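You operate a simulated robot arm through the tools that you are given. There is no shell and no other tool. Be economical: measure what you need, move in short steps, check, and stop when the job is done.

The job below is to be done with a simulated robot arm. You get a single attempt, and the scene is never put back.

## Task
Glue the blue end's edge and clamp both web ends at the line.
Fine: clamp blue, then glue, then bring green up; put the glue pad back.
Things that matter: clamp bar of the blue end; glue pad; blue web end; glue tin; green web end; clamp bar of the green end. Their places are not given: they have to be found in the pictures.

The check looks at the end state, three seconds after you hand in, the way a careful person would. Anything else that was tipped, shoved, dropped, spilled or broken makes it a failure.

## Robot
A 6-joint arm with a two-finger parallel gripper, fixed in place. Base frame: the origin is at the foot of the arm, x ahead of it, y to its left, z up; the work surface is at about z = 86. Readings come in cm, degrees, newtons and seconds.
With the tool pointing down near the work surface it reaches from about 18 to 74 cm from the base axis. Its first joint turns from -166.0 to 166.0 degrees. Payload 3.91 kg.
The tool frame sits at the grasp point between the pads (the TCP): z along the fingers, y along the line on which they close. The tips reach 3 cm beyond it. The gripper opens to 11 cm. The fingers are 2 cm wide and 1 cm thick; the gripper's body (4.8 by 11.2 cm) begins 5.5 cm behind the TCP.
Orientation is that of the tool frame in the base frame, as [roll, pitch, yaw] about the fixed x, y, z axes, in that order (R = Rz(yaw) Ry(pitch) Rx(roll)). With the fingers straight down and closing along the base's y, the tool's x points along the base's -x, its y along +y and its z along -z.

## Interface
- The arm moves only by the tool step_arm. Its argument "steps" is text: rows parted by semicolons, each of 6 numbers parted by spaces: the shift along the tool's x, y, z in cm, then the turn, a rotation vector about the tool's x, y, z in degrees. In form: tx ty tz wx wy wz; .... A call has 1 to 12 rows; each row is the pose to reach, as a shift and turn from the pose commanded when the call began, along the tool's axes at that moment. "gripper" is the finger opening in cm, from 0 to 11, set as the call begins (left out, the last holds). Each row takes 0.2 s and may step no farther than 5 cm and 8.6 degrees from the row before; otherwise, or with a gripper value out of range, the whole call is refused. Where a pose cannot be reached the arm comes as near as it can. A force on the tool above 40 N (or 10 N above the force at the start of the call, whichever is more), or a blocked arm, ends the call early, and 0.2 s more pass. The fingers move at their own pace (about 4.5 cm/s each) and stop on an object; they squeeze with about 23 N. The grip force told is the motor's: it shows also when the fingers shut on nothing. Time passes only in rows, and 0.2 s behind the last, so rows that repeat a pose let the fingers close. It gives the time, the measured TCP pose, the force on the tool (base axes), the opening and the grip force at its end, in the units of the frame above (readings bear some noise).
- Cameras (640 x 400 px; columns grow to the right, rows downward): "scene" is fixed at [4.96, 65.13, 165.92]; the picture's right is [-0.58, -0.82, 0.00], its down [-0.63, 0.44, -0.64] and it looks along [0.52, -0.37, -0.77] (base axes); focal length 266 px, centre (320, 200). "wrist" rides on the gripper at [-3.6, 0, -5.7] in the tool frame; the picture's right is [0.00, -1.00, 0.00], its down [0.97, 0.00, -0.24] and it looks along [0.24, 0.00, 0.97] (tool axes); focal length 218 px, centre (320, 200).
- grab_frame(camera): a new picture of that camera. The clock stands still meanwhile.
- lift_body(by): slides the trunk up (or, below 0, down) by that many cm; the arm rides with it, the base frame stays. It gives what a move gives, with no picture.
- locate(camera, pixels): for up to 12 pixels [column, row] of the newest picture of that camera ("zoom" is the newest enlarged one), the place [x, y, z] in the base frame of the surface seen there, good to about 0.3 cm, but the place of the scene camera against the robot may be out by one fixed shift of up to 2.5 cm in any direction. The clock stands still meanwhile.
- zoom(camera, box): a new picture of the part [left, top, right, bottom] of that camera's present view, enlarged. The clock stands still meanwhile.
- sign_off(): hands the job in; it is judged then, once.

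Work in short steps. Measure before you move; look again where a grasp or a placing could have gone wrong, and mend it. You have 80 turns and 38 pictures in all, those below and enlarged ones among them. Open the gripper and draw the arm clear of the work before you hand the job in, unless the task says otherwise; then end with one line.

The tools are called after "Request:" as a command line: name --argument value ..., lists and objects as JSON in quotes. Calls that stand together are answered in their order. step_arm: Moves the arm, as the interface text tells. Its arguments: {"type":"object","properties":{"steps":{"type":"string"},"gripper":{"type":"number"}},"required":["steps"]} The other tools are called the same way: lift_body (by) slides the trunk up or down; grab_frame (camera) takes a picture; locate (camera, pixels) gives the place of the surface under pixels of a picture; zoom (camera, box) takes an enlarged picture of a part of a camera's view; sign_off () hands the job in.

At the start:

```text
clock: 0.0
ee_pos: [37.27, 13.83, 126.17]
tool_rot: [180.0, -0.1, 179.9]
contact_force: [-0.1, -0.2, 1.0]
gripper_width: 10.97
grasp_force: 0.0
trunk travel left (down, up): [-52.5, 6.5]
```

scene: 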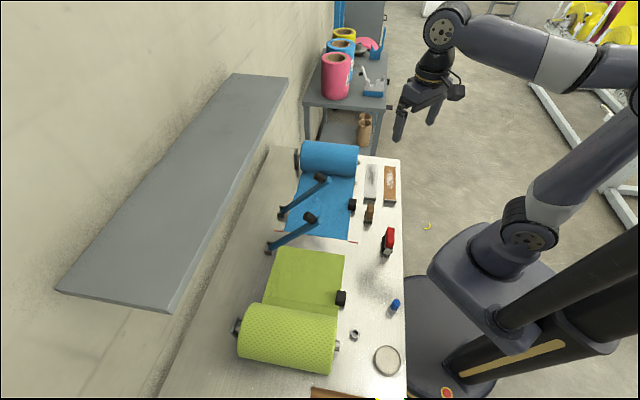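
wrist: 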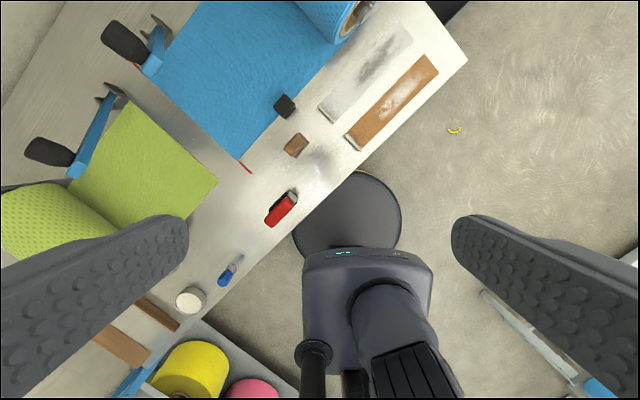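

The scene shows the blue web (325,205) and the green web (305,280), with two clamp bars near (305,195) and (292,232). I'll enlarge the work area to see the details.

Request:
zoom --camera "scene" --box '[220, 130, 420, 255]'

Request:
zoom --camera "scene" --box '[220, 230, 420, 355]'

```text
3.20 times, centred on (320, 192) of scene
```

zoom: 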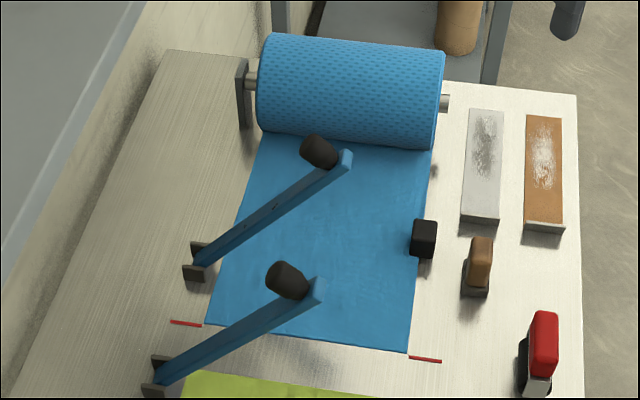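

```text
3.20 times, centred on (320, 292) of scene
```

zoom: 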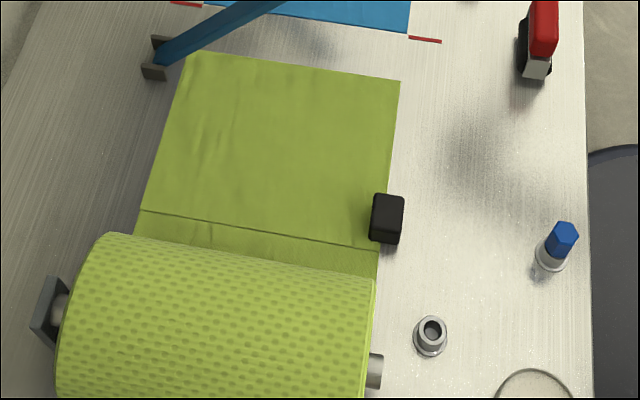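

Next I locate the key points: bars, tabs, trays, pad and line marks. The newest zoom is the green half, so I use full-frame scene pixels.

Request:
locate --camera "scene" --pixels '[[320, 177], [283, 214], [310, 218], [270, 249], [352, 204], [341, 298], [369, 211], [370, 180], [390, 182], [388, 240], [278, 231], [353, 242]]'

Request:
locate --camera "zoom" --pixels '[[185, 56], [398, 82], [290, 69], [410, 33], [203, 5], [145, 210], [360, 245], [387, 205], [431, 330], [540, 380], [560, 235], [300, 320]]'

Request:
zoom --camera "wrist" --box '[0, 0, 320, 200]'

Request:
zoom --camera "wrist" --box '[220, 0, 480, 200]'

```text
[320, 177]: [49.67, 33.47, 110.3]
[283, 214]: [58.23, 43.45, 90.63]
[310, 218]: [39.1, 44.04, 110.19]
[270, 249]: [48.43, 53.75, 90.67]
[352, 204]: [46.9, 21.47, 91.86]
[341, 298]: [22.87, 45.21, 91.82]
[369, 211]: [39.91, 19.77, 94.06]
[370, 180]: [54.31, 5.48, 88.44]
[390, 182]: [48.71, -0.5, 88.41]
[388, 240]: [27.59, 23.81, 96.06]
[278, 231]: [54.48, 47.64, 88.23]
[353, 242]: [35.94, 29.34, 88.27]
```

```text
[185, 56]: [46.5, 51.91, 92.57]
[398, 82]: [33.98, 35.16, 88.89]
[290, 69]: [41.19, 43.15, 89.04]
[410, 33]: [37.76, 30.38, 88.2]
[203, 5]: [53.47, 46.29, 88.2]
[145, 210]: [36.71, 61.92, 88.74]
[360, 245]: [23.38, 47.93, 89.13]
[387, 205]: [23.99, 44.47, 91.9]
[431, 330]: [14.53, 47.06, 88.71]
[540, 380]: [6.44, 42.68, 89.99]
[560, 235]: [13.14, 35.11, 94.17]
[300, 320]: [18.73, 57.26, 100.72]
```

```text
2.00 times, centred on (160, 100) of wrist
```

zoom: 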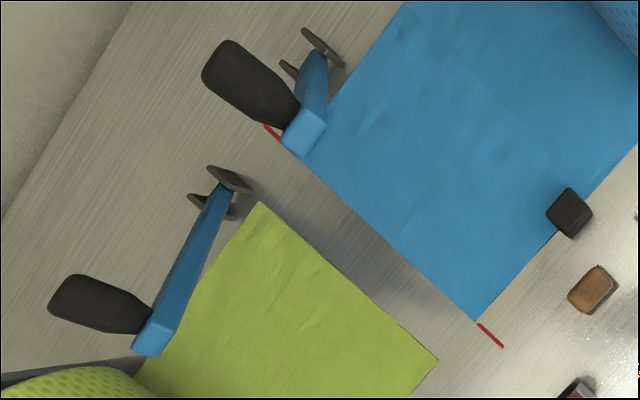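

```text
2.00 times, centred on (350, 100) of wrist
```

zoom: 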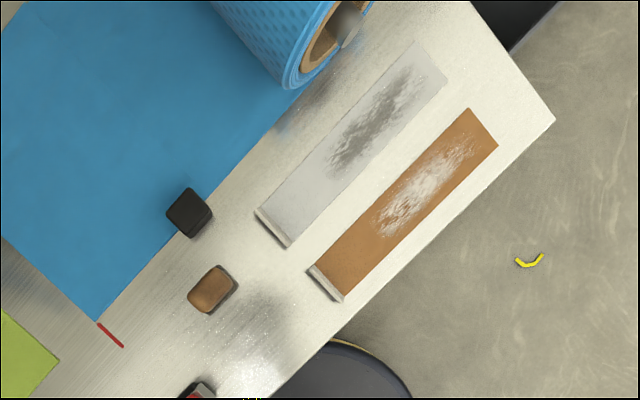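

Scene reads the table at about 88.2 against 86, so it carries a shift. I take a fresh wrist picture and locate the same features there for calibration.

Request:
grab_frame --camera "wrist"

Request:
locate --camera "wrist" --pixels '[[285, 104], [296, 144], [280, 208], [240, 162], [250, 172], [134, 63], [128, 101], [216, 182], [190, 298], [155, 60], [80, 165], [125, 40]]'

Request:
zoom --camera "scene" --box '[330, 270, 430, 390]'

```text
31 pictures are left
```

wrist: 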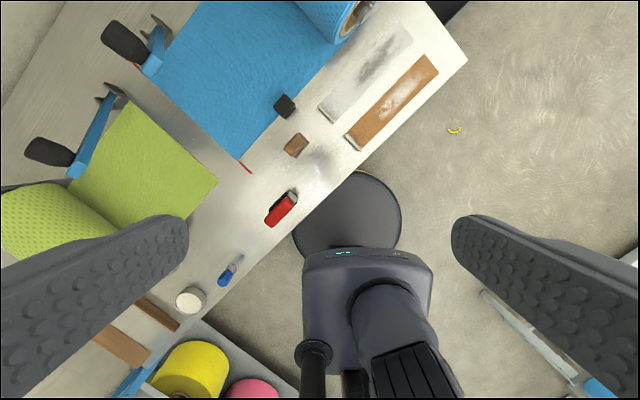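

```text
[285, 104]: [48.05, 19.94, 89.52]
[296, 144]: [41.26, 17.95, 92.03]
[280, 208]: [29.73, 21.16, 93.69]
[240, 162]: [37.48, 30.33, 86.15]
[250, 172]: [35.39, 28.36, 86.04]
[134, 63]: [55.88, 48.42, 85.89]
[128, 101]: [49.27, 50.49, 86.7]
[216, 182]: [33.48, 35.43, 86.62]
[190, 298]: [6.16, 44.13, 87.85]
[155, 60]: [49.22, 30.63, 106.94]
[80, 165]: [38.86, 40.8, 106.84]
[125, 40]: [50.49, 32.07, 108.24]
```

```text
3.33 times, centred on (380, 330) of scene
```

zoom: 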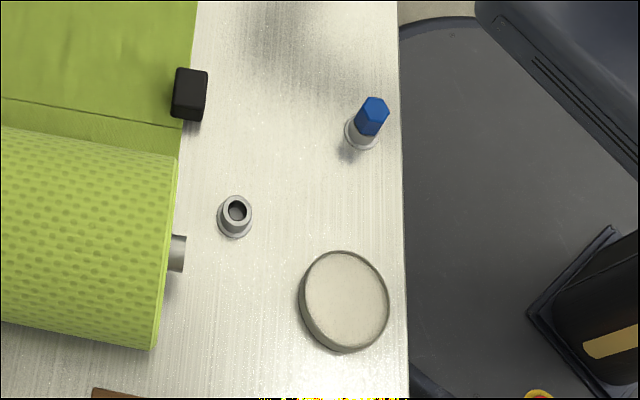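

The round tin is open at about (6,44). I locate more points on the bars, knobs, shelf, tin and pad before planning the motion.

Request:
locate --camera "wrist" --pixels '[[112, 27], [105, 38], [122, 58], [140, 52], [150, 72], [158, 52], [165, 30], [35, 145], [60, 160], [78, 172], [110, 95], [30, 155]]'

Request:
locate --camera "zoom" --pixels '[[344, 300], [305, 300], [385, 300], [344, 255], [344, 348], [188, 85], [188, 110], [235, 212]]'

Request:
locate --camera "scene" --pixels '[[285, 80], [170, 300], [230, 180], [225, 260], [275, 160]]'

```text
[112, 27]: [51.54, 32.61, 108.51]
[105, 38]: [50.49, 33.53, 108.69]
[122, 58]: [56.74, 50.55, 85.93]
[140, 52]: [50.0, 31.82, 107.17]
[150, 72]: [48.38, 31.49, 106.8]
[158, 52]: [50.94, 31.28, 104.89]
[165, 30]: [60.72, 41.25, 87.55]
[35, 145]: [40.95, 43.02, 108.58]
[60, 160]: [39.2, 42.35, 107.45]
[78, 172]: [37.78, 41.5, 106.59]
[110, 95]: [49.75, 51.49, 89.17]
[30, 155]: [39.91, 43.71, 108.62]
```

```text
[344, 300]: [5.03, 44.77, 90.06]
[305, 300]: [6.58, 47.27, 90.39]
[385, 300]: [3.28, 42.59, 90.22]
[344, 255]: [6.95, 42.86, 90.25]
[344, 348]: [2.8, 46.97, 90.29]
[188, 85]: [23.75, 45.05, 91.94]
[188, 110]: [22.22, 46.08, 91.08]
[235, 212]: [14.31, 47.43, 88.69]
```

```text
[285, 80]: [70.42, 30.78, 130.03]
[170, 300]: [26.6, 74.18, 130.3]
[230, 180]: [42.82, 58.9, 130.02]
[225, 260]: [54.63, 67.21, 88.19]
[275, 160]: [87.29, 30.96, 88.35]
```

Line coordinates: the marks lie at v≈-5.3, green's edge is 6.4 cm short, bar 1 is at v≈-13 and bar 2 at v≈1. I turn the gripper 45°, close it, and go above the blue bar's knob (about 50.9, 32.7, 109).

Request:
step_arm --steps "-2.3 3.15 1 0 0 7.5; -4.6 6.3 2 0 0 15; -6.8 9.45 4 0 0 22.5; -9.1 12.6 6 0 0 30; -11.3 15.8 8 0 0 37.5; -13.6 18.9 10.2 0 0 45; -13.6 18.9 10.2 0 0 45" --gripper 0

Request:
grab_frame --camera "wrist"

Request:
grab_frame --camera "scene"

```text
clock: 1.6
ee_pos: [50.92, 32.78, 116.16]
tool_rot: [179.9, -0.1, 135.0]
contact_force: [-0.2, 1.4, -0.4]
gripper_width: 0.0
grasp_force: 22.4
trunk travel left (down, up): [-52.5, 6.5]
```

```text
29 pictures are left
```

wrist: 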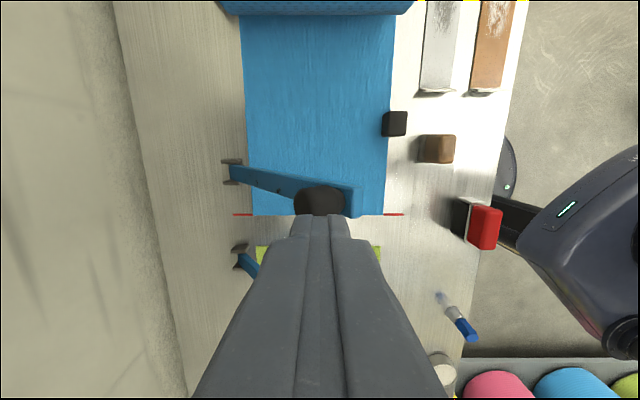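

```text
28 pictures are left
```

scene: 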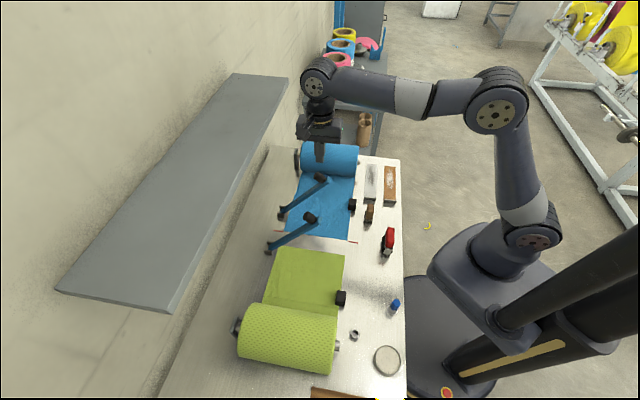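

The knob sits right under the fingertips (320,202). I press down along the bar's arc to about 10° above flat.

Request:
step_arm --steps "0 0 2.5 0 0 0; 0 0 4 0 0 0; 0 -1.4 5.3 0 0 0; 0 -2.9 6.7 0 0 0; 0 -4.3 8.2 0 0 0; 0 -5.7 9.8 0 0 0; 0 -6.8 11.5 0 0 0; 0 -7.9 13.3 0 0 0; 0 -8.6 15.2 0 0 0; 0 -9.3 17.1 0 0 0"

Request:
zoom --camera "scene" --box '[220, 130, 420, 255]'

```text
clock: 2.8
ee_pos: [47.69, 29.51, 108.48]
tool_rot: [-179.8, 0.0, 135.0]
contact_force: [-9.7, -9.8, 14.6]
gripper_width: 0.0
grasp_force: 22.7
trunk travel left (down, up): [-52.5, 6.5]
stopped in row 5: the force on the tool passed its limit (the readings are from after the stop); the commanded pose is now the measured one
```

```text
3.20 times, centred on (320, 192) of scene
```

zoom: 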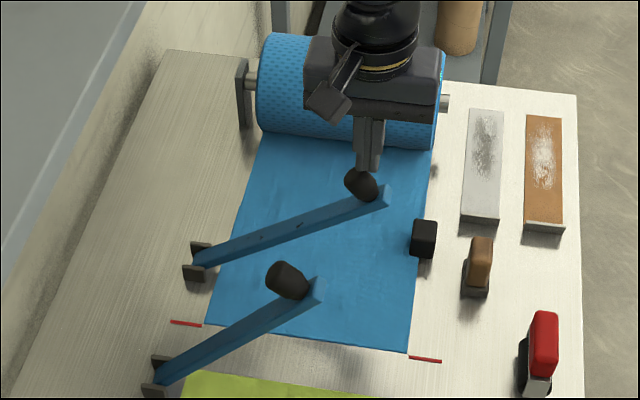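

The bar is following (about 35° now), but the finger lagged behind the knob. I continue more slowly and a bit further outward.

Request:
step_arm --steps "0 -0.6 0.3 0 0 0; 0 -1.1 0.8 0 0 0; 0 -1.5 1.3 0 0 0; 0 -1.9 1.8 0 0 0; 0 -2.3 2.3 0 0 0; 0 -2.7 2.8 0 0 0; 0 -3.1 3.4 0 0 0; 0 -3.4 4.0 0 0 0; 0 -3.8 4.6 0 0 0; 0 -4.1 5.2 0 0 0; 0 -4.4 5.8 0 0 0; 0 -4.7 6.5 0 0 0"

```text
clock: 5.4
ee_pos: [44.5, 26.41, 101.79]
tool_rot: [-179.7, 0.1, 135.0]
contact_force: [1.1, -0.2, 0.4]
gripper_width: 0.02
grasp_force: 23.4
trunk travel left (down, up): [-52.5, 6.5]
```

There is no contact force now, so I check where the bar is.

Request:
zoom --camera "scene" --box '[220, 130, 420, 255]'

```text
3.20 times, centred on (320, 192) of scene
```

zoom: 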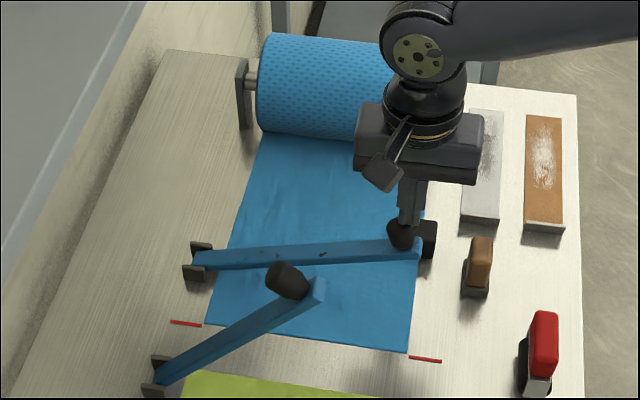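

The bar is nearly down at (310,250) in the zoom. I keep following until it seats.

Request:
step_arm --steps "0 -0.3 0.8 0 0 0; 0 -0.5 1.6 0 0 0; 0 -0.7 2.4 0 0 0; 0 -0.8 3.2 0 0 0; 0 -0.9 4.0 0 0 0; 0 -1.0 4.8 0 0 0; 0 -1.0 5.4 0 0 0; 0 -1.0 6 0 0 0; 0 -1.0 6.5 0 0 0; 0 -1 7 0 0 0; 0 -1 7.5 0 0 0; 0 -1 8 0 0 0"

Request:
zoom --camera "scene" --box '[220, 130, 420, 255]'

```text
clock: 8.0
ee_pos: [43.81, 25.75, 94.2]
tool_rot: [179.9, 0.1, 135.0]
contact_force: [-5.2, -0.3, 34.1]
gripper_width: 0.01
grasp_force: 22.9
trunk travel left (down, up): [-52.5, 6.5]
```

```text
3.20 times, centred on (320, 192) of scene
```

zoom: 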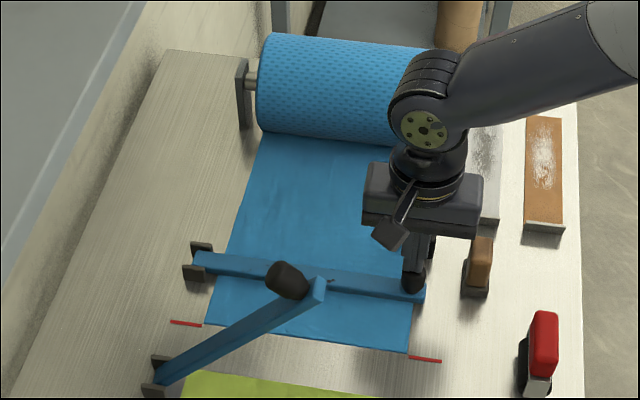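

The bar lies flat under 34 N. I lift off and go to hover above the brown pad at about (41.3,18), looking with the wrist camera.

Request:
step_arm --steps "0 0 -4 0 0 0; 0 0 -8 0 0 0; 0 -3.5 -11 0 0 0; -3.5 -7.4 -11 0 0 0; -3.5 -7.4 -11 0 0 0"

Request:
grab_frame --camera "wrist"

```text
refused: row 4 steps farther than a row can; nothing moved
```

```text
24 pictures are left
```

wrist: 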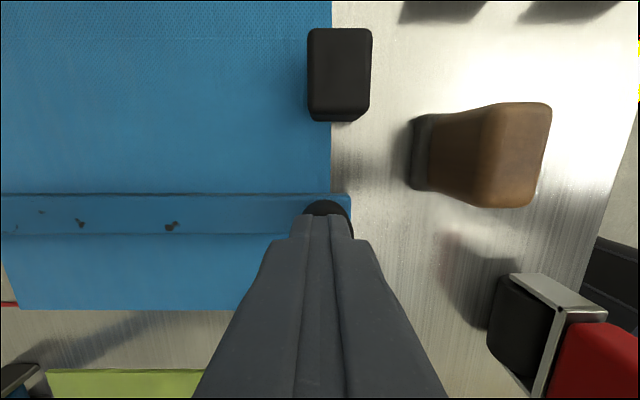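

The bar is flat at rows 195–235. I locate the pad's top and base, the tab and the blue edge here, and split the refused move.

Request:
locate --camera "wrist" --pixels '[[500, 110], [545, 110], [535, 200], [485, 200], [515, 155], [418, 120], [418, 182], [318, 40], [365, 40], [315, 112], [250, 306], [30, 306]]'

Request:
step_arm --steps "0 0 -4 0 0 0; 0 0 -8 0 0 0; 0 -3.5 -11 0 0 0; -2 -6 -13 0 0 0; -3.5 -7.4 -15 0 0 0; -3.5 -7.4 -15 0 0 0" --gripper 8

Request:
grab_frame --camera "wrist"

```text
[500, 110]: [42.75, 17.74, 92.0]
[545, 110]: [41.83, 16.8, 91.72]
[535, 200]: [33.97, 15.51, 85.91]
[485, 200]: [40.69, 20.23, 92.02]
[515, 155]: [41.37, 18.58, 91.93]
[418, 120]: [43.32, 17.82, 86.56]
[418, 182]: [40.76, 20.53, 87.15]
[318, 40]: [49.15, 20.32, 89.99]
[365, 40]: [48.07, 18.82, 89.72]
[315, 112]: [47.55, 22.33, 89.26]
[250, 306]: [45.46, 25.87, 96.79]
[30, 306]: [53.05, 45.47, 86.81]
```

```text
clock: 9.4
ee_pos: [41.17, 18.1, 108.72]
tool_rot: [-179.8, 0.0, 135.0]
contact_force: [-0.1, 0.2, 0.6]
gripper_width: 8.01
grasp_force: 0.1
trunk travel left (down, up): [-52.5, 6.5]
```

```text
23 pictures are left
```

wrist: 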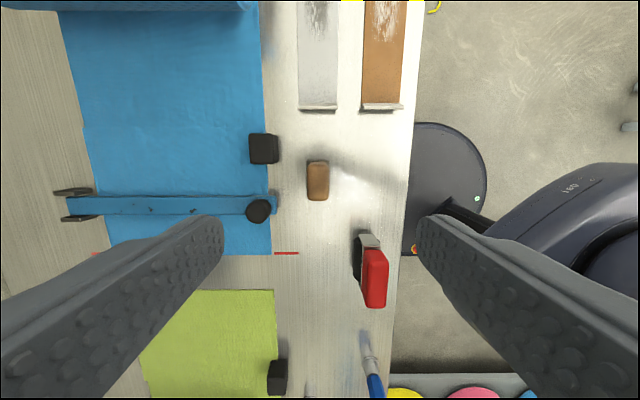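

The blue bar stays down and the pad is at (317,181), long along the web direction, so closing along u suits it. I measure it precisely.

Request:
locate --camera "wrist" --pixels '[[310, 167], [326, 167], [310, 195], [326, 195], [318, 181], [264, 148], [258, 210], [240, 252], [115, 252], [285, 253], [225, 293], [279, 376]]'

Request:
zoom --camera "wrist" --box '[240, 120, 400, 220]'

```text
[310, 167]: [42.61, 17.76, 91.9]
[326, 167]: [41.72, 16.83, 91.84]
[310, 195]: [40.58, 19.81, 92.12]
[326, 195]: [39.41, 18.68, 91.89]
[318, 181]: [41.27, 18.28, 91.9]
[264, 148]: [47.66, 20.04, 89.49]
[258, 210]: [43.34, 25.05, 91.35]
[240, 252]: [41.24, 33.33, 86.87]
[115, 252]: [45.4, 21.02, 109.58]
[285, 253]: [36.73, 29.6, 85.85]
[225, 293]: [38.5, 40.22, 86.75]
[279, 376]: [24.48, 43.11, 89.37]
```

```text
4.00 times, centred on (320, 170) of wrist
```

zoom: 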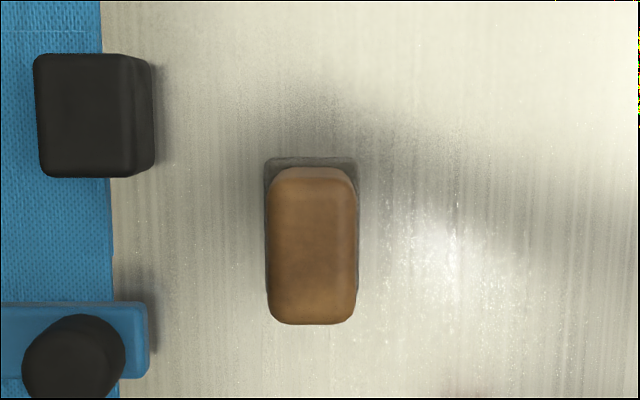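

The pad's centre is under the TCP within 0.2 cm. I descend with 5 cm opening to z≈91 and grip the handle.

Request:
step_arm --steps "0.2 0 4.5 0 0 0; 0.2 0 9 0 0 0; 0.2 0 13 0 0 0; 0.2 0 16 0 0 0; 0.2 0 17.7 0 0 0; 0.2 0 17.7 0 0 0" --gripper 5

Request:
step_arm --steps "0 0 0 0 0 0; 0 0 0 0 0 0; 0 0 0 0 0 0; 0 0 0 0 0 0" --gripper 0

```text
clock: 10.8
ee_pos: [41.04, 18.2, 91.09]
tool_rot: [-179.6, 0.0, 135.0]
contact_force: [0.7, 0.3, 0.8]
gripper_width: 5.01
grasp_force: 0.1
trunk travel left (down, up): [-52.5, 6.5]
```

```text
clock: 11.8
ee_pos: [41.06, 18.24, 91.14]
tool_rot: [-179.7, 0.0, 135.0]
contact_force: [0.2, 0.5, -0.2]
gripper_width: 2.33
grasp_force: 23.6
trunk travel left (down, up): [-52.5, 6.5]
```

The pad is gripped (2.3 cm wide). I lift 14 cm and carry it toward the tin near (6,43.5), staying above everything.

Request:
step_arm --steps "0 0 -5 0 0 0; 0 0 -10 0 0 0; 0 0 -14 0 0 0; 4.3 -0.7 -14 0 0 0; 8.6 -1.4 -14 0 0 0; 12.9 -2.1 -14 0 0 0; 17.2 -2.8 -14 0 0 0; 21.5 -3.5 -14 0 0 0; 25.8 -4.2 -14 0 0 0; 30.1 -4.9 -14 0 0 0; 34.4 -5.6 -14 0 0 0; 38.0 -6.3 -14 0 0 0"

Request:
grab_frame --camera "wrist"

```text
clock: 14.4
ee_pos: [9.58, 40.56, 105.18]
tool_rot: [-179.7, 0.0, 134.9]
contact_force: [-0.3, -0.4, -1.0]
gripper_width: 2.33
grasp_force: 23.3
trunk travel left (down, up): [-52.5, 6.5]
```

```text
21 pictures are left
```

wrist: 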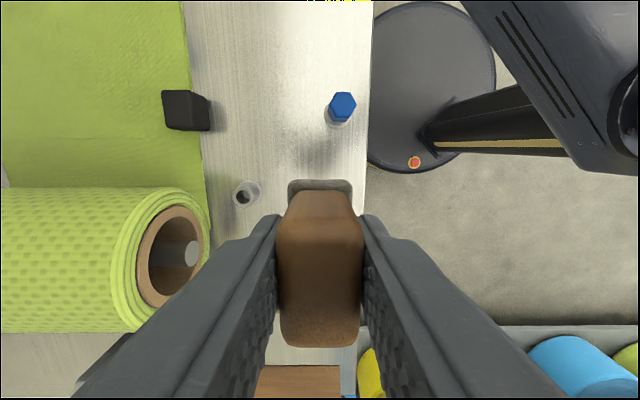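

The tin is hidden behind the pad, so I use the bottle, nut and tab seen here to fix the scene camera's shift precisely.

Request:
locate --camera "wrist" --pixels '[[341, 100], [244, 198], [178, 110], [203, 110]]'

Request:
zoom --camera "scene" --box '[320, 270, 440, 390]'

```text
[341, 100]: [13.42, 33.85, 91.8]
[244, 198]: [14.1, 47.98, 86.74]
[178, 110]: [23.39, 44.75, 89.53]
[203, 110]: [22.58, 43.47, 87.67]
```

```text
3.33 times, centred on (380, 330) of scene
```

zoom: 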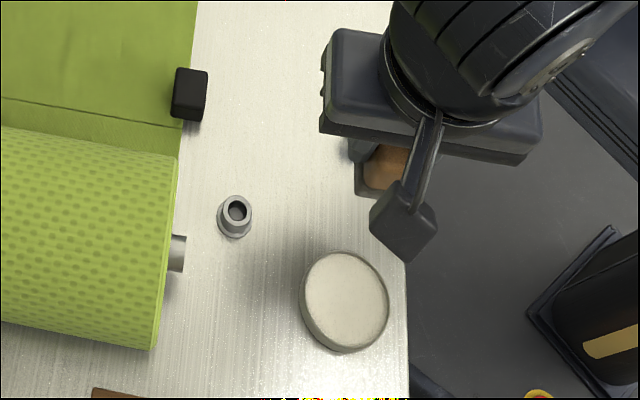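

To see the tin unobstructed I move past it, so it shows in the upper part of the wrist view.

Request:
step_arm --steps "4 -0.2 -1 0 0 0; 8 -0.4 -2 0 0 0; 12 -0.6 -3 0 0 0; 12 -0.6 -3 0 0 0"

Request:
grab_frame --camera "wrist"

```text
clock: 15.4
ee_pos: [0.57, 48.94, 108.13]
tool_rot: [-179.7, 0.0, 135.0]
contact_force: [0.4, -0.2, -0.9]
gripper_width: 2.33
grasp_force: 23.3
trunk travel left (down, up): [-52.5, 6.5]
```

```text
19 pictures are left
```

wrist: 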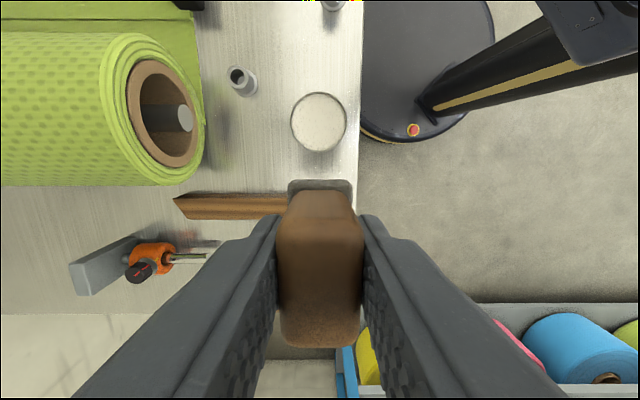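

The tin shows fully at (319,122). I locate its rim and centre.

Request:
locate --camera "wrist" --pixels '[[319, 122], [294, 122], [343, 122], [319, 97], [319, 147], [319, 185], [297, 190], [343, 190]]'

Request:
zoom --camera "wrist" --box '[260, 80, 380, 200]'

```text
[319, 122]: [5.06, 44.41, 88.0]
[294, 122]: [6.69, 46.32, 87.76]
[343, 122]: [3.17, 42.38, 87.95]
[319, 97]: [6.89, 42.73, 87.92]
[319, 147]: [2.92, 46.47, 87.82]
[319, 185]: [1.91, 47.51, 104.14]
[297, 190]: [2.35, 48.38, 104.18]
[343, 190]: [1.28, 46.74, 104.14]
```

```text
3.33 times, centred on (320, 140) of wrist
```

zoom: 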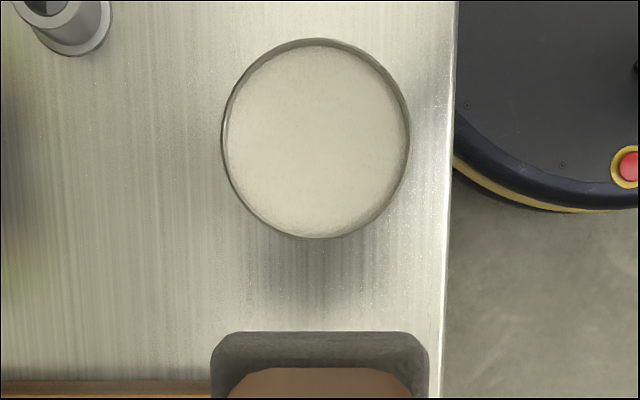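

Tin centre is (5.0,44.4), glue at z≈87.9, and the pad is centred on the TCP. I move over it and dip slowly.

Request:
step_arm --steps "-3.2 0 0 0 0 0; -6.35 0 0 0 0 0; -6.35 0 4.5 0 0 0; -6.35 0 9 0 0 0; -6.35 0 12.5 0 0 0; -6.35 0 14 0 0 0; -6.35 0 14.7 0 0 0; -6.35 0 15.1 0 0 0; -6.35 0 15.4 0 0 0; -6.35 0 15.4 0 0 0"

Request:
zoom --camera "scene" --box '[320, 270, 440, 390]'

```text
clock: 17.6
ee_pos: [5.19, 44.27, 92.77]
tool_rot: [180.0, -0.2, 135.1]
contact_force: [2.1, 4.5, 21.8]
gripper_width: 2.38
grasp_force: 22.8
trunk travel left (down, up): [-52.5, 6.5]
```

```text
3.33 times, centred on (380, 330) of scene
```

zoom: 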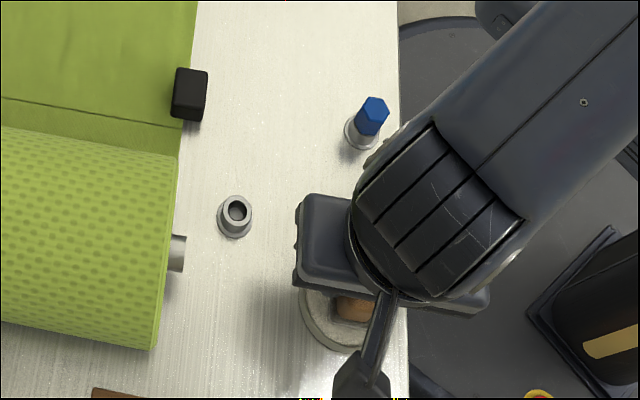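

The pad touched the glue with about 22 N. I lift it and carry it to above the near corner of the blue edge (s≈48.7, just behind the line).

Request:
step_arm --steps "0 0 -4.5 0 0 0; 0 0 -9 0 0 0; 0 0 -13 0 0 0; -4.8 0 -13 0 0 0; -9.6 0 -13 0 0 0; -14.4 0 -13 0 0 0; -19.2 0 -13 0 0 0; -22.3 2.7 -13 0 0 0; -25.4 5.4 -13 0 0 0; -28.5 8.2 -13 0 0 0; -31.6 11 -13 0 0 0; -34.6 13.7 -13 0 0 0"

Request:
grab_frame --camera "wrist"

```text
clock: 20.2
ee_pos: [39.19, 29.4, 105.45]
tool_rot: [-179.7, 0.1, 135.1]
contact_force: [-0.1, -0.3, -0.8]
gripper_width: 2.37
grasp_force: 22.9
trunk travel left (down, up): [-52.5, 6.5]
```

```text
16 pictures are left
```

wrist: 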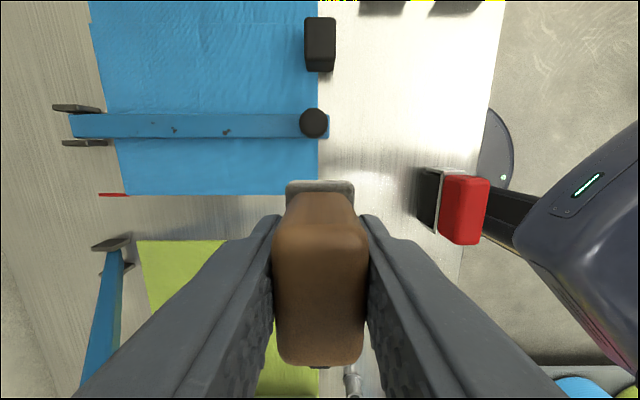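

The blue edge is at row 194 and red mark at (112,194). I measure the edge, bar and green edge here to set the wiping line.

Request:
locate --camera "wrist" --pixels '[[135, 191], [200, 191], [275, 191], [108, 195], [220, 136], [313, 122], [75, 127], [150, 243], [215, 243], [130, 190], [110, 250], [320, 184]]'

```text
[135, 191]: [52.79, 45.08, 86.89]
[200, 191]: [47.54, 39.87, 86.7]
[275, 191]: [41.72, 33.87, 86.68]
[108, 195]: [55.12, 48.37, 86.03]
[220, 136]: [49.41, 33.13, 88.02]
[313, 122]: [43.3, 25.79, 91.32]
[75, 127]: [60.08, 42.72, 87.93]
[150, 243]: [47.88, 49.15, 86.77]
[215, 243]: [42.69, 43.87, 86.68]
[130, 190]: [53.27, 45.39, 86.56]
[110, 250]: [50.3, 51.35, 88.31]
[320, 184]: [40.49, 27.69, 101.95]
```

The edge is at w≈-5.4 and the pad is over it (w=-6.9). I lower it gently to the web at the near corner.

Request:
step_arm --steps "0 0 4.5 0 0 0; 0 0 9 0 0 0; 0 0 12 0 0 0; 0 0 13.2 0 0 0; 0 0 13.6 0 0 0; 0 0 13.9 0 0 0"

```text
clock: 21.6
ee_pos: [39.15, 29.36, 91.73]
tool_rot: [-179.7, 0.0, 135.0]
contact_force: [-0.3, -0.2, -0.3]
gripper_width: 2.34
grasp_force: 22.9
trunk travel left (down, up): [-52.5, 6.5]
```

Request:
step_arm --steps "0 0 0.2 0 0 0; 0 0 0.4 0 0 0; 0 0 0.5 0 0 0"

```text
clock: 22.4
ee_pos: [39.33, 29.3, 91.33]
tool_rot: [-179.7, 0.0, 135.0]
contact_force: [-2.2, 2.8, 6.4]
gripper_width: 2.34
grasp_force: 23.5
trunk travel left (down, up): [-52.5, 6.5]
```

Contact is made (6 N). Now I wipe along the edge toward the wall, 21 cm to the far corner.

Request:
step_arm --steps "0 1.75 0.1 0 0 0; 0 3.5 0.1 0 0 0; 0 5.25 0.1 0 0 0; 0 7 0.1 0 0 0; 0 8.75 0.1 0 0 0; 0 10.5 0.1 0 0 0; 0 12.25 0.1 0 0 0; 0 14 0.1 0 0 0; 0 15.75 0.1 0 0 0; 0 17.5 0.1 0 0 0; 0 19.25 0.1 0 0 0; 0 20.8 0.1 0 0 0"

Request:
grab_frame --camera "scene"

```text
clock: 23.4
ee_pos: [43.42, 33.25, 91.26]
tool_rot: [-178.9, 0.1, 135.9]
contact_force: [-11.7, -15.8, 11.7]
gripper_width: 2.36
grasp_force: 22.6
trunk travel left (down, up): [-52.5, 6.5]
stopped in row 4: the force on the tool passed its limit (the readings are from after the stop); the commanded pose is now the measured one
```

```text
15 pictures are left
```

scene: 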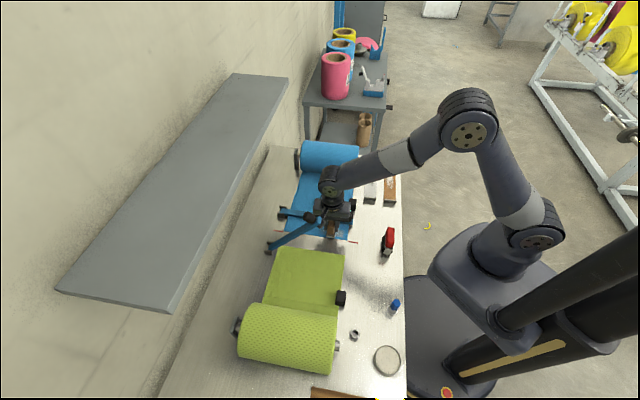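

A sideways force (about 20 N) stopped the wipe at s≈54. I zoom in to see whether something touches the raised bar.

Request:
zoom --camera "scene" --box '[260, 160, 380, 260]'

Request:
grab_frame --camera "wrist"

```text
4.00 times, centred on (320, 210) of scene
```

zoom: 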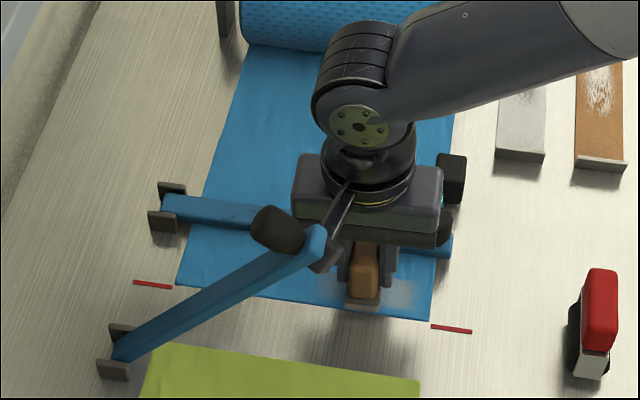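

```text
13 pictures are left
```

wrist: 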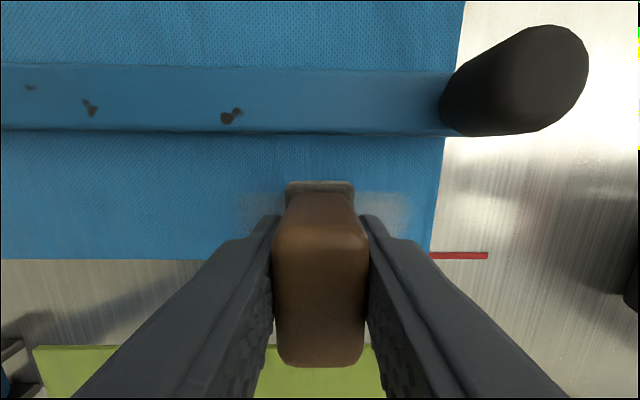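

A stalk with a box on the gripper's +x side is right by the raised green bar's tip at (322,245). I locate it and the bar tip to judge the clearance.

Request:
locate --camera "zoom" --pixels '[[325, 260], [332, 266], [345, 215], [350, 190], [318, 240], [280, 230], [310, 262], [300, 215], [430, 215], [430, 235], [360, 125]]'

```text
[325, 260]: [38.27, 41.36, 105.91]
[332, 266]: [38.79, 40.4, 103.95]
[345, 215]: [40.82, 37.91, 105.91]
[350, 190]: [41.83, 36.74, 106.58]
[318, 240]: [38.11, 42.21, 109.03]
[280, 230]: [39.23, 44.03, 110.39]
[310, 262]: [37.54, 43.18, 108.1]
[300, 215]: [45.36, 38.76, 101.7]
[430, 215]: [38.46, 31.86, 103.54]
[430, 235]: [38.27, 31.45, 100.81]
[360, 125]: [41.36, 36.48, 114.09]
```

The stalk's box has met the raised bar's tip. I back off along the edge, lift, and start turning the tool 180° so the stalk points away over the blue side.

Request:
step_arm --steps "0 -2 -0.05 -1.1 0 0.9; 0 -4 -0.1 -1.1 0 0.9; 0 -5.5 -0.1 -1.1 0 0.9; 0 -5.5 -4.5 -1.1 0 0; 0 -5.5 -9 -1.1 0 0; 0 -5.5 -13 -1.1 0 0; 0 -5.5 -14 0 0 -8; 0 -5.5 -14 0 0 -16; 0 -5.5 -14 0 0 -24; 0 -5.5 -14 0 0 -32; 0 -5.5 -14 0 0 -40; 0 -5.5 -14 0 0 -48"

Request:
step_arm --steps "0 0 0 0 0 -8; 0 0 0 0 0 -16; 0 0 0 0 0 -24; 0 0 0 0 0 -32; 0 0 0 0 0 -40; 0 0 0 0 0 -48; 0 0 0 0 0 -56; 0 0 0 0 0 -64; 0 0 0 0 0 -72; 0 0 0 0 0 -80; 0 0 0 0 0 -88; 0 0 0 0 0 -96"

```text
clock: 26.0
ee_pos: [40.09, 29.81, 105.24]
tool_rot: [-179.1, -0.7, -176.3]
contact_force: [0.4, -0.1, -0.4]
gripper_width: 2.34
grasp_force: 23.3
trunk travel left (down, up): [-52.5, 6.5]
```

```text
clock: 28.6
ee_pos: [40.01, 29.85, 105.28]
tool_rot: [179.2, -0.7, -80.3]
contact_force: [-0.1, 0.1, -0.5]
gripper_width: 2.35
grasp_force: 22.9
trunk travel left (down, up): [-52.5, 6.5]
```

Now the last 35° of the turn.

Request:
step_arm --steps "0 0 0 0 0 -8; 0 0 0 0 0 -16; 0 0 0 0 0 -24; 0 0 0 0 0 -32; 0 0 0 0 0 -35.3; 0 0 0 0 0 -35.3"

Request:
step_arm --steps "0 0 0 1.06 0 0; 0 0 0 1.06 0 0"

Request:
zoom --camera "scene" --box '[260, 160, 380, 260]'

```text
clock: 30.0
ee_pos: [39.98, 29.96, 105.36]
tool_rot: [179.0, -0.1, -45.1]
contact_force: [1.0, 0.4, -0.7]
gripper_width: 2.32
grasp_force: 23.2
trunk travel left (down, up): [-52.5, 6.5]
```

```text
clock: 30.6
ee_pos: [40.01, 29.9, 105.32]
tool_rot: [180.0, -0.1, -45.0]
contact_force: [-0.9, 0.3, -0.7]
gripper_width: 2.32
grasp_force: 23.1
trunk travel left (down, up): [-52.5, 6.5]
```

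```text
4.00 times, centred on (320, 210) of scene
```

zoom: 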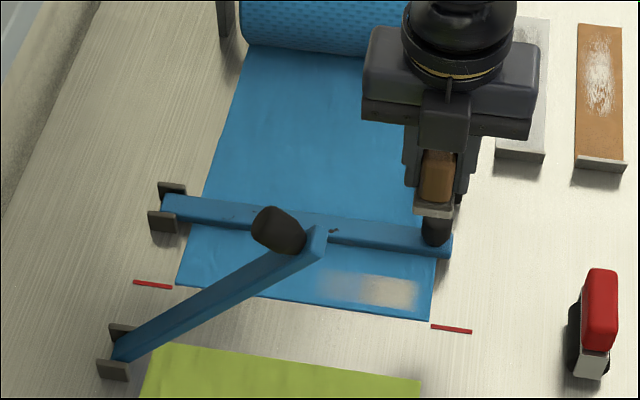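

The turn worked. The glue streak shows at (370,290). I check how far the camera box now reaches toward the raised bar.

Request:
locate --camera "zoom" --pixels '[[440, 115], [425, 135], [455, 135], [440, 95], [320, 238], [310, 255], [275, 225], [330, 285], [370, 290], [415, 295], [120, 355]]'

```text
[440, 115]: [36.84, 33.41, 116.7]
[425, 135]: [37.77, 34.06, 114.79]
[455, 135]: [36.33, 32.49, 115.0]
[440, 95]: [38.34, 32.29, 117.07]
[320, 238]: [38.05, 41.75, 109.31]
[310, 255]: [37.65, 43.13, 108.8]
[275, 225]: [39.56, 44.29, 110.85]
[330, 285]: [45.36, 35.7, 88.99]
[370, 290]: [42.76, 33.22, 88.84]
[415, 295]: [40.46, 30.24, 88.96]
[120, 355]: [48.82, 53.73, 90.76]
```

The box clears the bar by about 3 cm now. I do a full pass again, a bit nearer the edge (w≈-6.2), starting by lowering at the near corner.

Request:
step_arm --steps "-0.95 0.85 4.5 0 0 0; -0.95 0.85 9 0 0 0; -0.95 0.85 12 0 0 0; -0.95 0.85 13.4 0 0 0; -0.95 0.85 13.8 0 0 0; -0.95 0.85 14.05 0 0 0; -0.95 0.85 14.1 0 0 0"

```text
clock: 32.2
ee_pos: [38.81, 29.88, 91.3]
tool_rot: [-179.9, -0.3, -45.1]
contact_force: [-1.3, -3.9, 18.1]
gripper_width: 2.33
grasp_force: 23.1
trunk travel left (down, up): [-52.5, 6.5]
```

Contact is 18 N; I ease up by 0.1 cm and wipe along the whole edge.

Request:
step_arm --steps "0 0 -0.08 0 0 0; 0 -1.9 -0.08 0 0 0; 0 -3.8 -0.08 0 0 0; 0 -5.7 -0.08 0 0 0; 0 -7.6 -0.08 0 0 0; 0 -9.5 -0.08 0 0 0; 0 -11.4 -0.08 0 0 0; 0 -13.3 -0.08 0 0 0; 0 -15.2 -0.08 0 0 0; 0 -17.1 -0.08 0 0 0; 0 -19 -0.08 0 0 0; 0 -20.9 -0.08 0 0 0"

```text
clock: 34.8
ee_pos: [53.38, 44.72, 91.2]
tool_rot: [179.9, -0.1, -45.1]
contact_force: [-0.3, -0.4, 0.1]
gripper_width: 2.33
grasp_force: 23.7
trunk travel left (down, up): [-52.5, 6.5]
```

Contact faded at the far end, so I press a little more and wipe back over the same line.

Request:
step_arm --steps "0 0 0.15 0 0 0; 0 0 0.25 0 0 0; 0 1.9 0.25 0 0 0; 0 3.8 0.22 0 0 0; 0 5.7 0.2 0 0 0; 0 7.6 0.18 0 0 0; 0 9.5 0.15 0 0 0; 0 11.4 0.12 0 0 0; 0 13.3 0.1 0 0 0; 0 15.2 0.08 0 0 0; 0 17.1 0.06 0 0 0; 0 19 0.04 0 0 0"

Request:
step_arm --steps "0 0 -4.5 0 0 0; 0 0 -9 0 0 0; 0 0 -13 0 0 0; 0 4.5 -13 0 0 0"

Request:
zoom --camera "scene" --box '[260, 160, 380, 260]'

```text
clock: 37.4
ee_pos: [40.13, 31.2, 91.05]
tool_rot: [-180.0, -0.2, -45.2]
contact_force: [1.2, 0.2, 10.3]
gripper_width: 2.33
grasp_force: 23.0
trunk travel left (down, up): [-52.5, 6.5]
```

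```text
clock: 38.4
ee_pos: [36.68, 28.08, 104.13]
tool_rot: [180.0, -0.2, -45.2]
contact_force: [-0.6, 0.6, -0.9]
gripper_width: 2.34
grasp_force: 23.2
trunk travel left (down, up): [-52.5, 6.5]
```

```text
4.00 times, centred on (320, 210) of scene
```

zoom: 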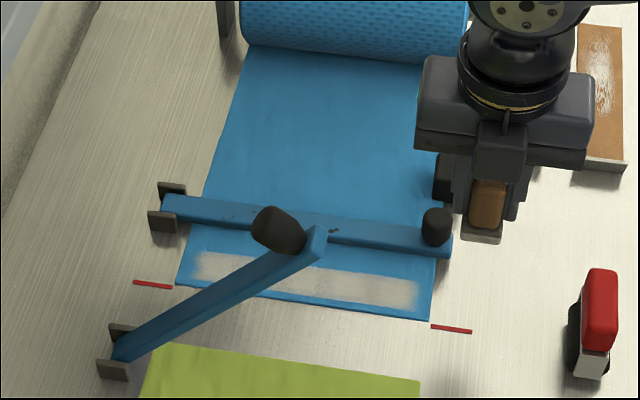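

A glue strip now runs along the whole blue edge (195–415 in the zoom). I carry the pad back to its spot at (41.06,18.24) and set it down.

Request:
step_arm --steps "3.4 1.3 0 0 0 0.1; 6.8 2.6 0 0 0 0.1; 10.08 3.85 0 0 0 0.1; 10.08 3.85 4.5 0 0 0.1; 10.08 3.85 9 0 0 0.1; 10.08 3.85 12 0 0 0.1; 10.08 3.85 12.9 0 0 0.1; 10.08 3.85 13.2 0 0 0.1; 10.08 3.85 13.4 0 0 0.1; 10.08 3.85 13.5 0 0 0.1"

```text
clock: 40.6
ee_pos: [41.34, 18.26, 90.75]
tool_rot: [-179.9, -0.2, -45.3]
contact_force: [-0.2, 0.2, -0.3]
gripper_width: 2.36
grasp_force: 22.7
trunk travel left (down, up): [-52.5, 6.5]
```

Request:
step_arm --steps "0.1 0.15 0.1 0 0 0; 0.1 0.15 0.2 0 0 0; 0.1 0.15 0.3 0 0 0; 0.1 0.15 0.35 0 0 0"

```text
clock: 41.6
ee_pos: [41.32, 18.06, 90.31]
tool_rot: [-179.8, -0.2, -45.2]
contact_force: [1.9, 1.1, 4.4]
gripper_width: 2.36
grasp_force: 22.9
trunk travel left (down, up): [-52.5, 6.5]
```

The pad is on the bench (4 N). I release it, lift away, and move to above the green tab.

Request:
step_arm --steps "0 0 0 0 0 0; 0 0 0 0 0 0; 0 0 0 0 0 0; 0 0 -4 0 0 0; 0 0 -9 0 0 0; 0 0 -14 0 0 0; -4.8 0 -17 0 0 0; -9.6 0 -18 0 0 0; -14.4 -1 -18 0 0 0; -19.2 -2.2 -18 0 0 0; -24 -3.4 -18 0 0 0; -28.5 -5 -18 0 0 0" --gripper 5

Request:
grab_frame --camera "wrist"

Request:
grab_frame --camera "scene"

```text
refused: row 7 steps farther than a row can; nothing moved
```

```text
10 pictures are left
```

wrist: 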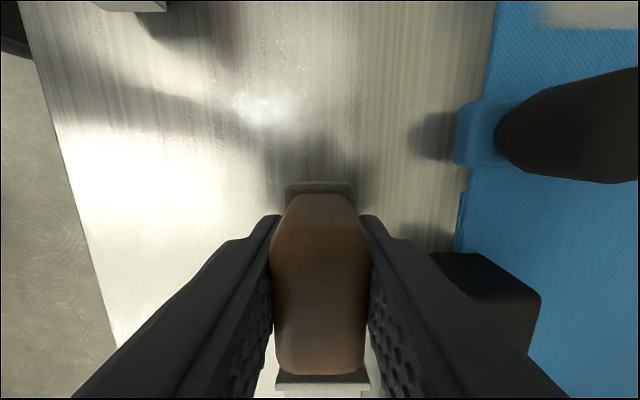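

```text
9 pictures are left
```

scene: 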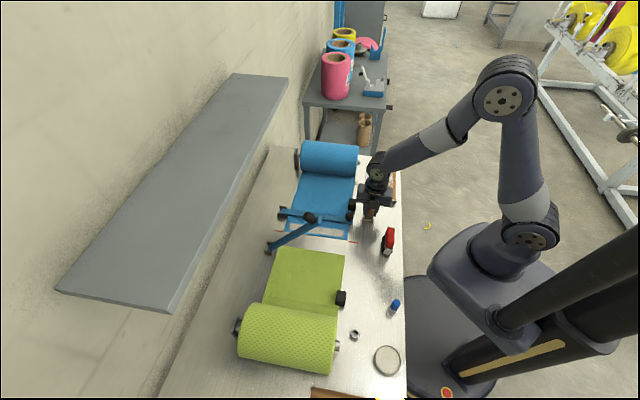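

The call was refused for one long row; I repeat it with shorter rows. The pad stands upright at its spot.

Request:
step_arm --steps "0 0 0 0 0 0; 0 0 0 0 0 0; 0 0 -4 0 0 0; 0 0 -9 0 0 0; 0 0 -14 0 0 0; 0 0 -18 0 0 0; -4.8 0 -18 0 0 0; -9.6 0 -18 0 0 0; -14.4 -1 -18 0 0 0; -19.1 -2.2 -18 0 0 0; -23.8 -3.4 -18 0 0 0; -28.4 -5 -18 0 0 0" --gripper 5

Request:
grab_frame --camera "wrist"

```text
clock: 44.2
ee_pos: [24.88, 41.97, 108.3]
tool_rot: [179.9, -0.2, -45.2]
contact_force: [0.1, -0.2, 0.1]
gripper_width: 5.01
grasp_force: 0.1
trunk travel left (down, up): [-52.5, 6.5]
```

```text
8 pictures are left
```

wrist: 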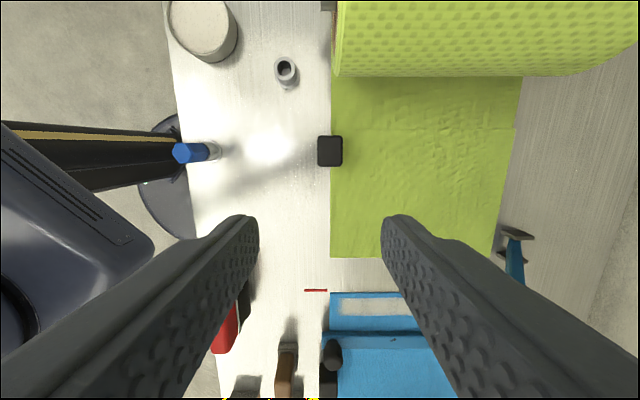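

The tab is at (330,151), green's edge at row 257, and the red mark at (315,290). I measure them all.

Request:
locate --camera "wrist" --pixels '[[320, 140], [339, 140], [320, 163], [339, 163], [330, 151], [336, 254], [375, 254], [315, 290], [345, 296], [420, 72], [345, 70], [480, 252]]'

```text
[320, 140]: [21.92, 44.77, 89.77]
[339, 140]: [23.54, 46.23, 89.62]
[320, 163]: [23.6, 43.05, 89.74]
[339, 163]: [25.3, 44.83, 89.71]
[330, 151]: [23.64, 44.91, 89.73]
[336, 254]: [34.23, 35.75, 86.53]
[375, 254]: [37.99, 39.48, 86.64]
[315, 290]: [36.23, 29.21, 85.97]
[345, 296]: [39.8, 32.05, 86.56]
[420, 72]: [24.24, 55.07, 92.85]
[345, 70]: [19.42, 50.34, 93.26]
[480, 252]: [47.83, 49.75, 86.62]
```

The tab centre is (23.6,44.75); the green edge needs about 5.7 cm of travel to the line. I go down and grip the tab.

Request:
step_arm --steps "-2.42 -1.03 3 0 0 0.2; -2.42 -1.03 7.5 0 0 0.2; -2.42 -1.03 12 0 0 0.2; -2.42 -1.03 15.5 0 0 0.2; -2.42 -1.03 17.4 0 0 0.2; -2.42 -1.03 18.1 0 0 0.2"

Request:
step_arm --steps "0 0 0 0 0 0; 0 0 0 0 0 0; 0 0 0 0 0 0; 0 0 0 0 0 0" --gripper 0

```text
clock: 45.6
ee_pos: [23.84, 44.32, 90.06]
tool_rot: [179.9, -0.1, -45.4]
contact_force: [-0.7, 0.7, -0.4]
gripper_width: 5.02
grasp_force: 0.0
trunk travel left (down, up): [-52.5, 6.5]
```

```text
clock: 46.6
ee_pos: [23.83, 44.37, 90.06]
tool_rot: [-179.8, -0.1, -45.4]
contact_force: [10.8, 10.0, -3.0]
gripper_width: 2.78
grasp_force: 45.1
trunk travel left (down, up): [-52.5, 6.5]
```

The tab is gripped (2.8 cm), with a small sideways load that I relieve while drawing it toward the line by 5 cm.

Request:
step_arm --steps "0 -0.15 0 0 0 0; 0.6 -0.2 0 0 0 0; 1.2 -0.2 0 0 0 0; 1.8 -0.2 0 0 0 0; 2.4 -0.2 0 0 0 0; 3 -0.2 0 0 0 0; 3.6 -0.2 0 0 0 0; 4.2 -0.2 0 0 0 0; 4.7 -0.2 0 0 0 0; 5 -0.2 0 0 0 0; 5 -0.2 0 0 0 0"

Request:
zoom --camera "scene" --box '[260, 200, 380, 300]'

```text
clock: 49.0
ee_pos: [27.51, 40.9, 90.19]
tool_rot: [180.0, 0.0, -45.4]
contact_force: [3.4, 4.8, 14.8]
gripper_width: 2.77
grasp_force: 45.2
trunk travel left (down, up): [-52.5, 6.5]
```

```text
4.00 times, centred on (320, 250) of scene
```

zoom: 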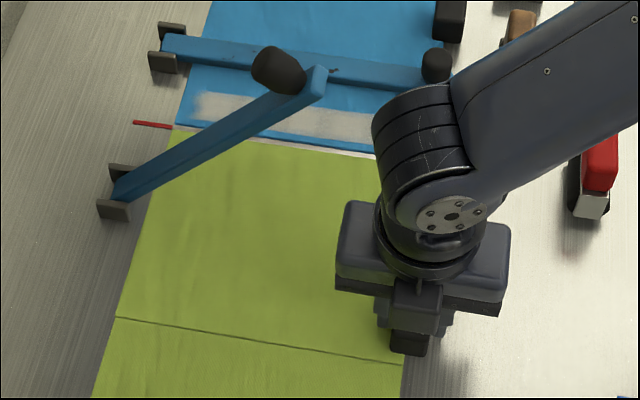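

The green end follows and only a small gap is left by (200,128). I measure the remaining gap.

Request:
locate --camera "zoom" --pixels '[[260, 143], [260, 148], [340, 157], [340, 152], [335, 147], [260, 133], [260, 138], [150, 124], [260, 128], [200, 137]]'

Request:
zoom --camera "scene" --box '[290, 220, 340, 250]'

```text
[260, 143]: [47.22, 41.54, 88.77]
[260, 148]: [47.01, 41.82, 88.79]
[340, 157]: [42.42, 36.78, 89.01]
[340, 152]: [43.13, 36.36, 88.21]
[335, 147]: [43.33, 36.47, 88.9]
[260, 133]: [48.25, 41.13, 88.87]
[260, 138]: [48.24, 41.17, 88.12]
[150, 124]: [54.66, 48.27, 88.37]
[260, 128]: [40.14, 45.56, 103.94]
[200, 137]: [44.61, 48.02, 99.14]
```

```text
12.80 times, centred on (315, 235) of scene
```

zoom: 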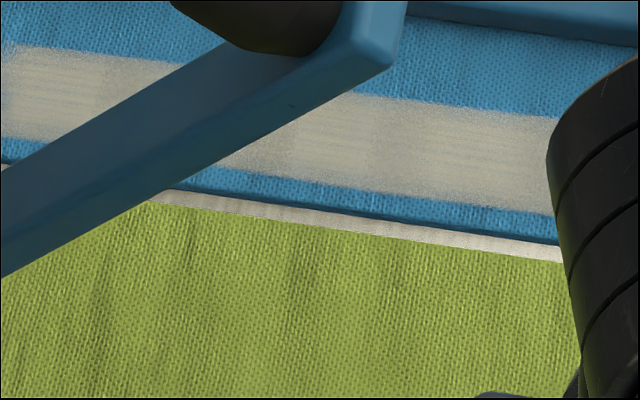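

The remaining gap is about 0.35 cm. I draw the green end on by that much and watch the force.

Request:
step_arm --steps "0.15 0 0 0 0 0; 0.3 0 0 0 0 0; 0.36 0 0 0 0 0; 0.36 0 0 0 0 0"

Request:
zoom --camera "scene" --box '[290, 220, 340, 250]'

```text
clock: 50.0
ee_pos: [27.8, 40.49, 90.1]
tool_rot: [-180.0, -0.1, -45.4]
contact_force: [4.5, 5.7, 19.2]
gripper_width: 2.79
grasp_force: 45.2
trunk travel left (down, up): [-52.5, 6.5]
```

```text
12.80 times, centred on (315, 235) of scene
```

zoom: 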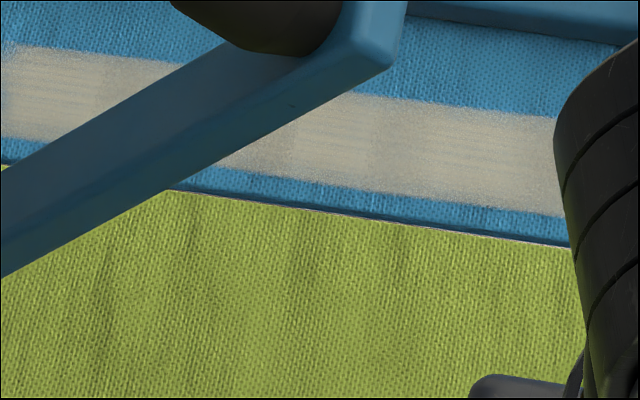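

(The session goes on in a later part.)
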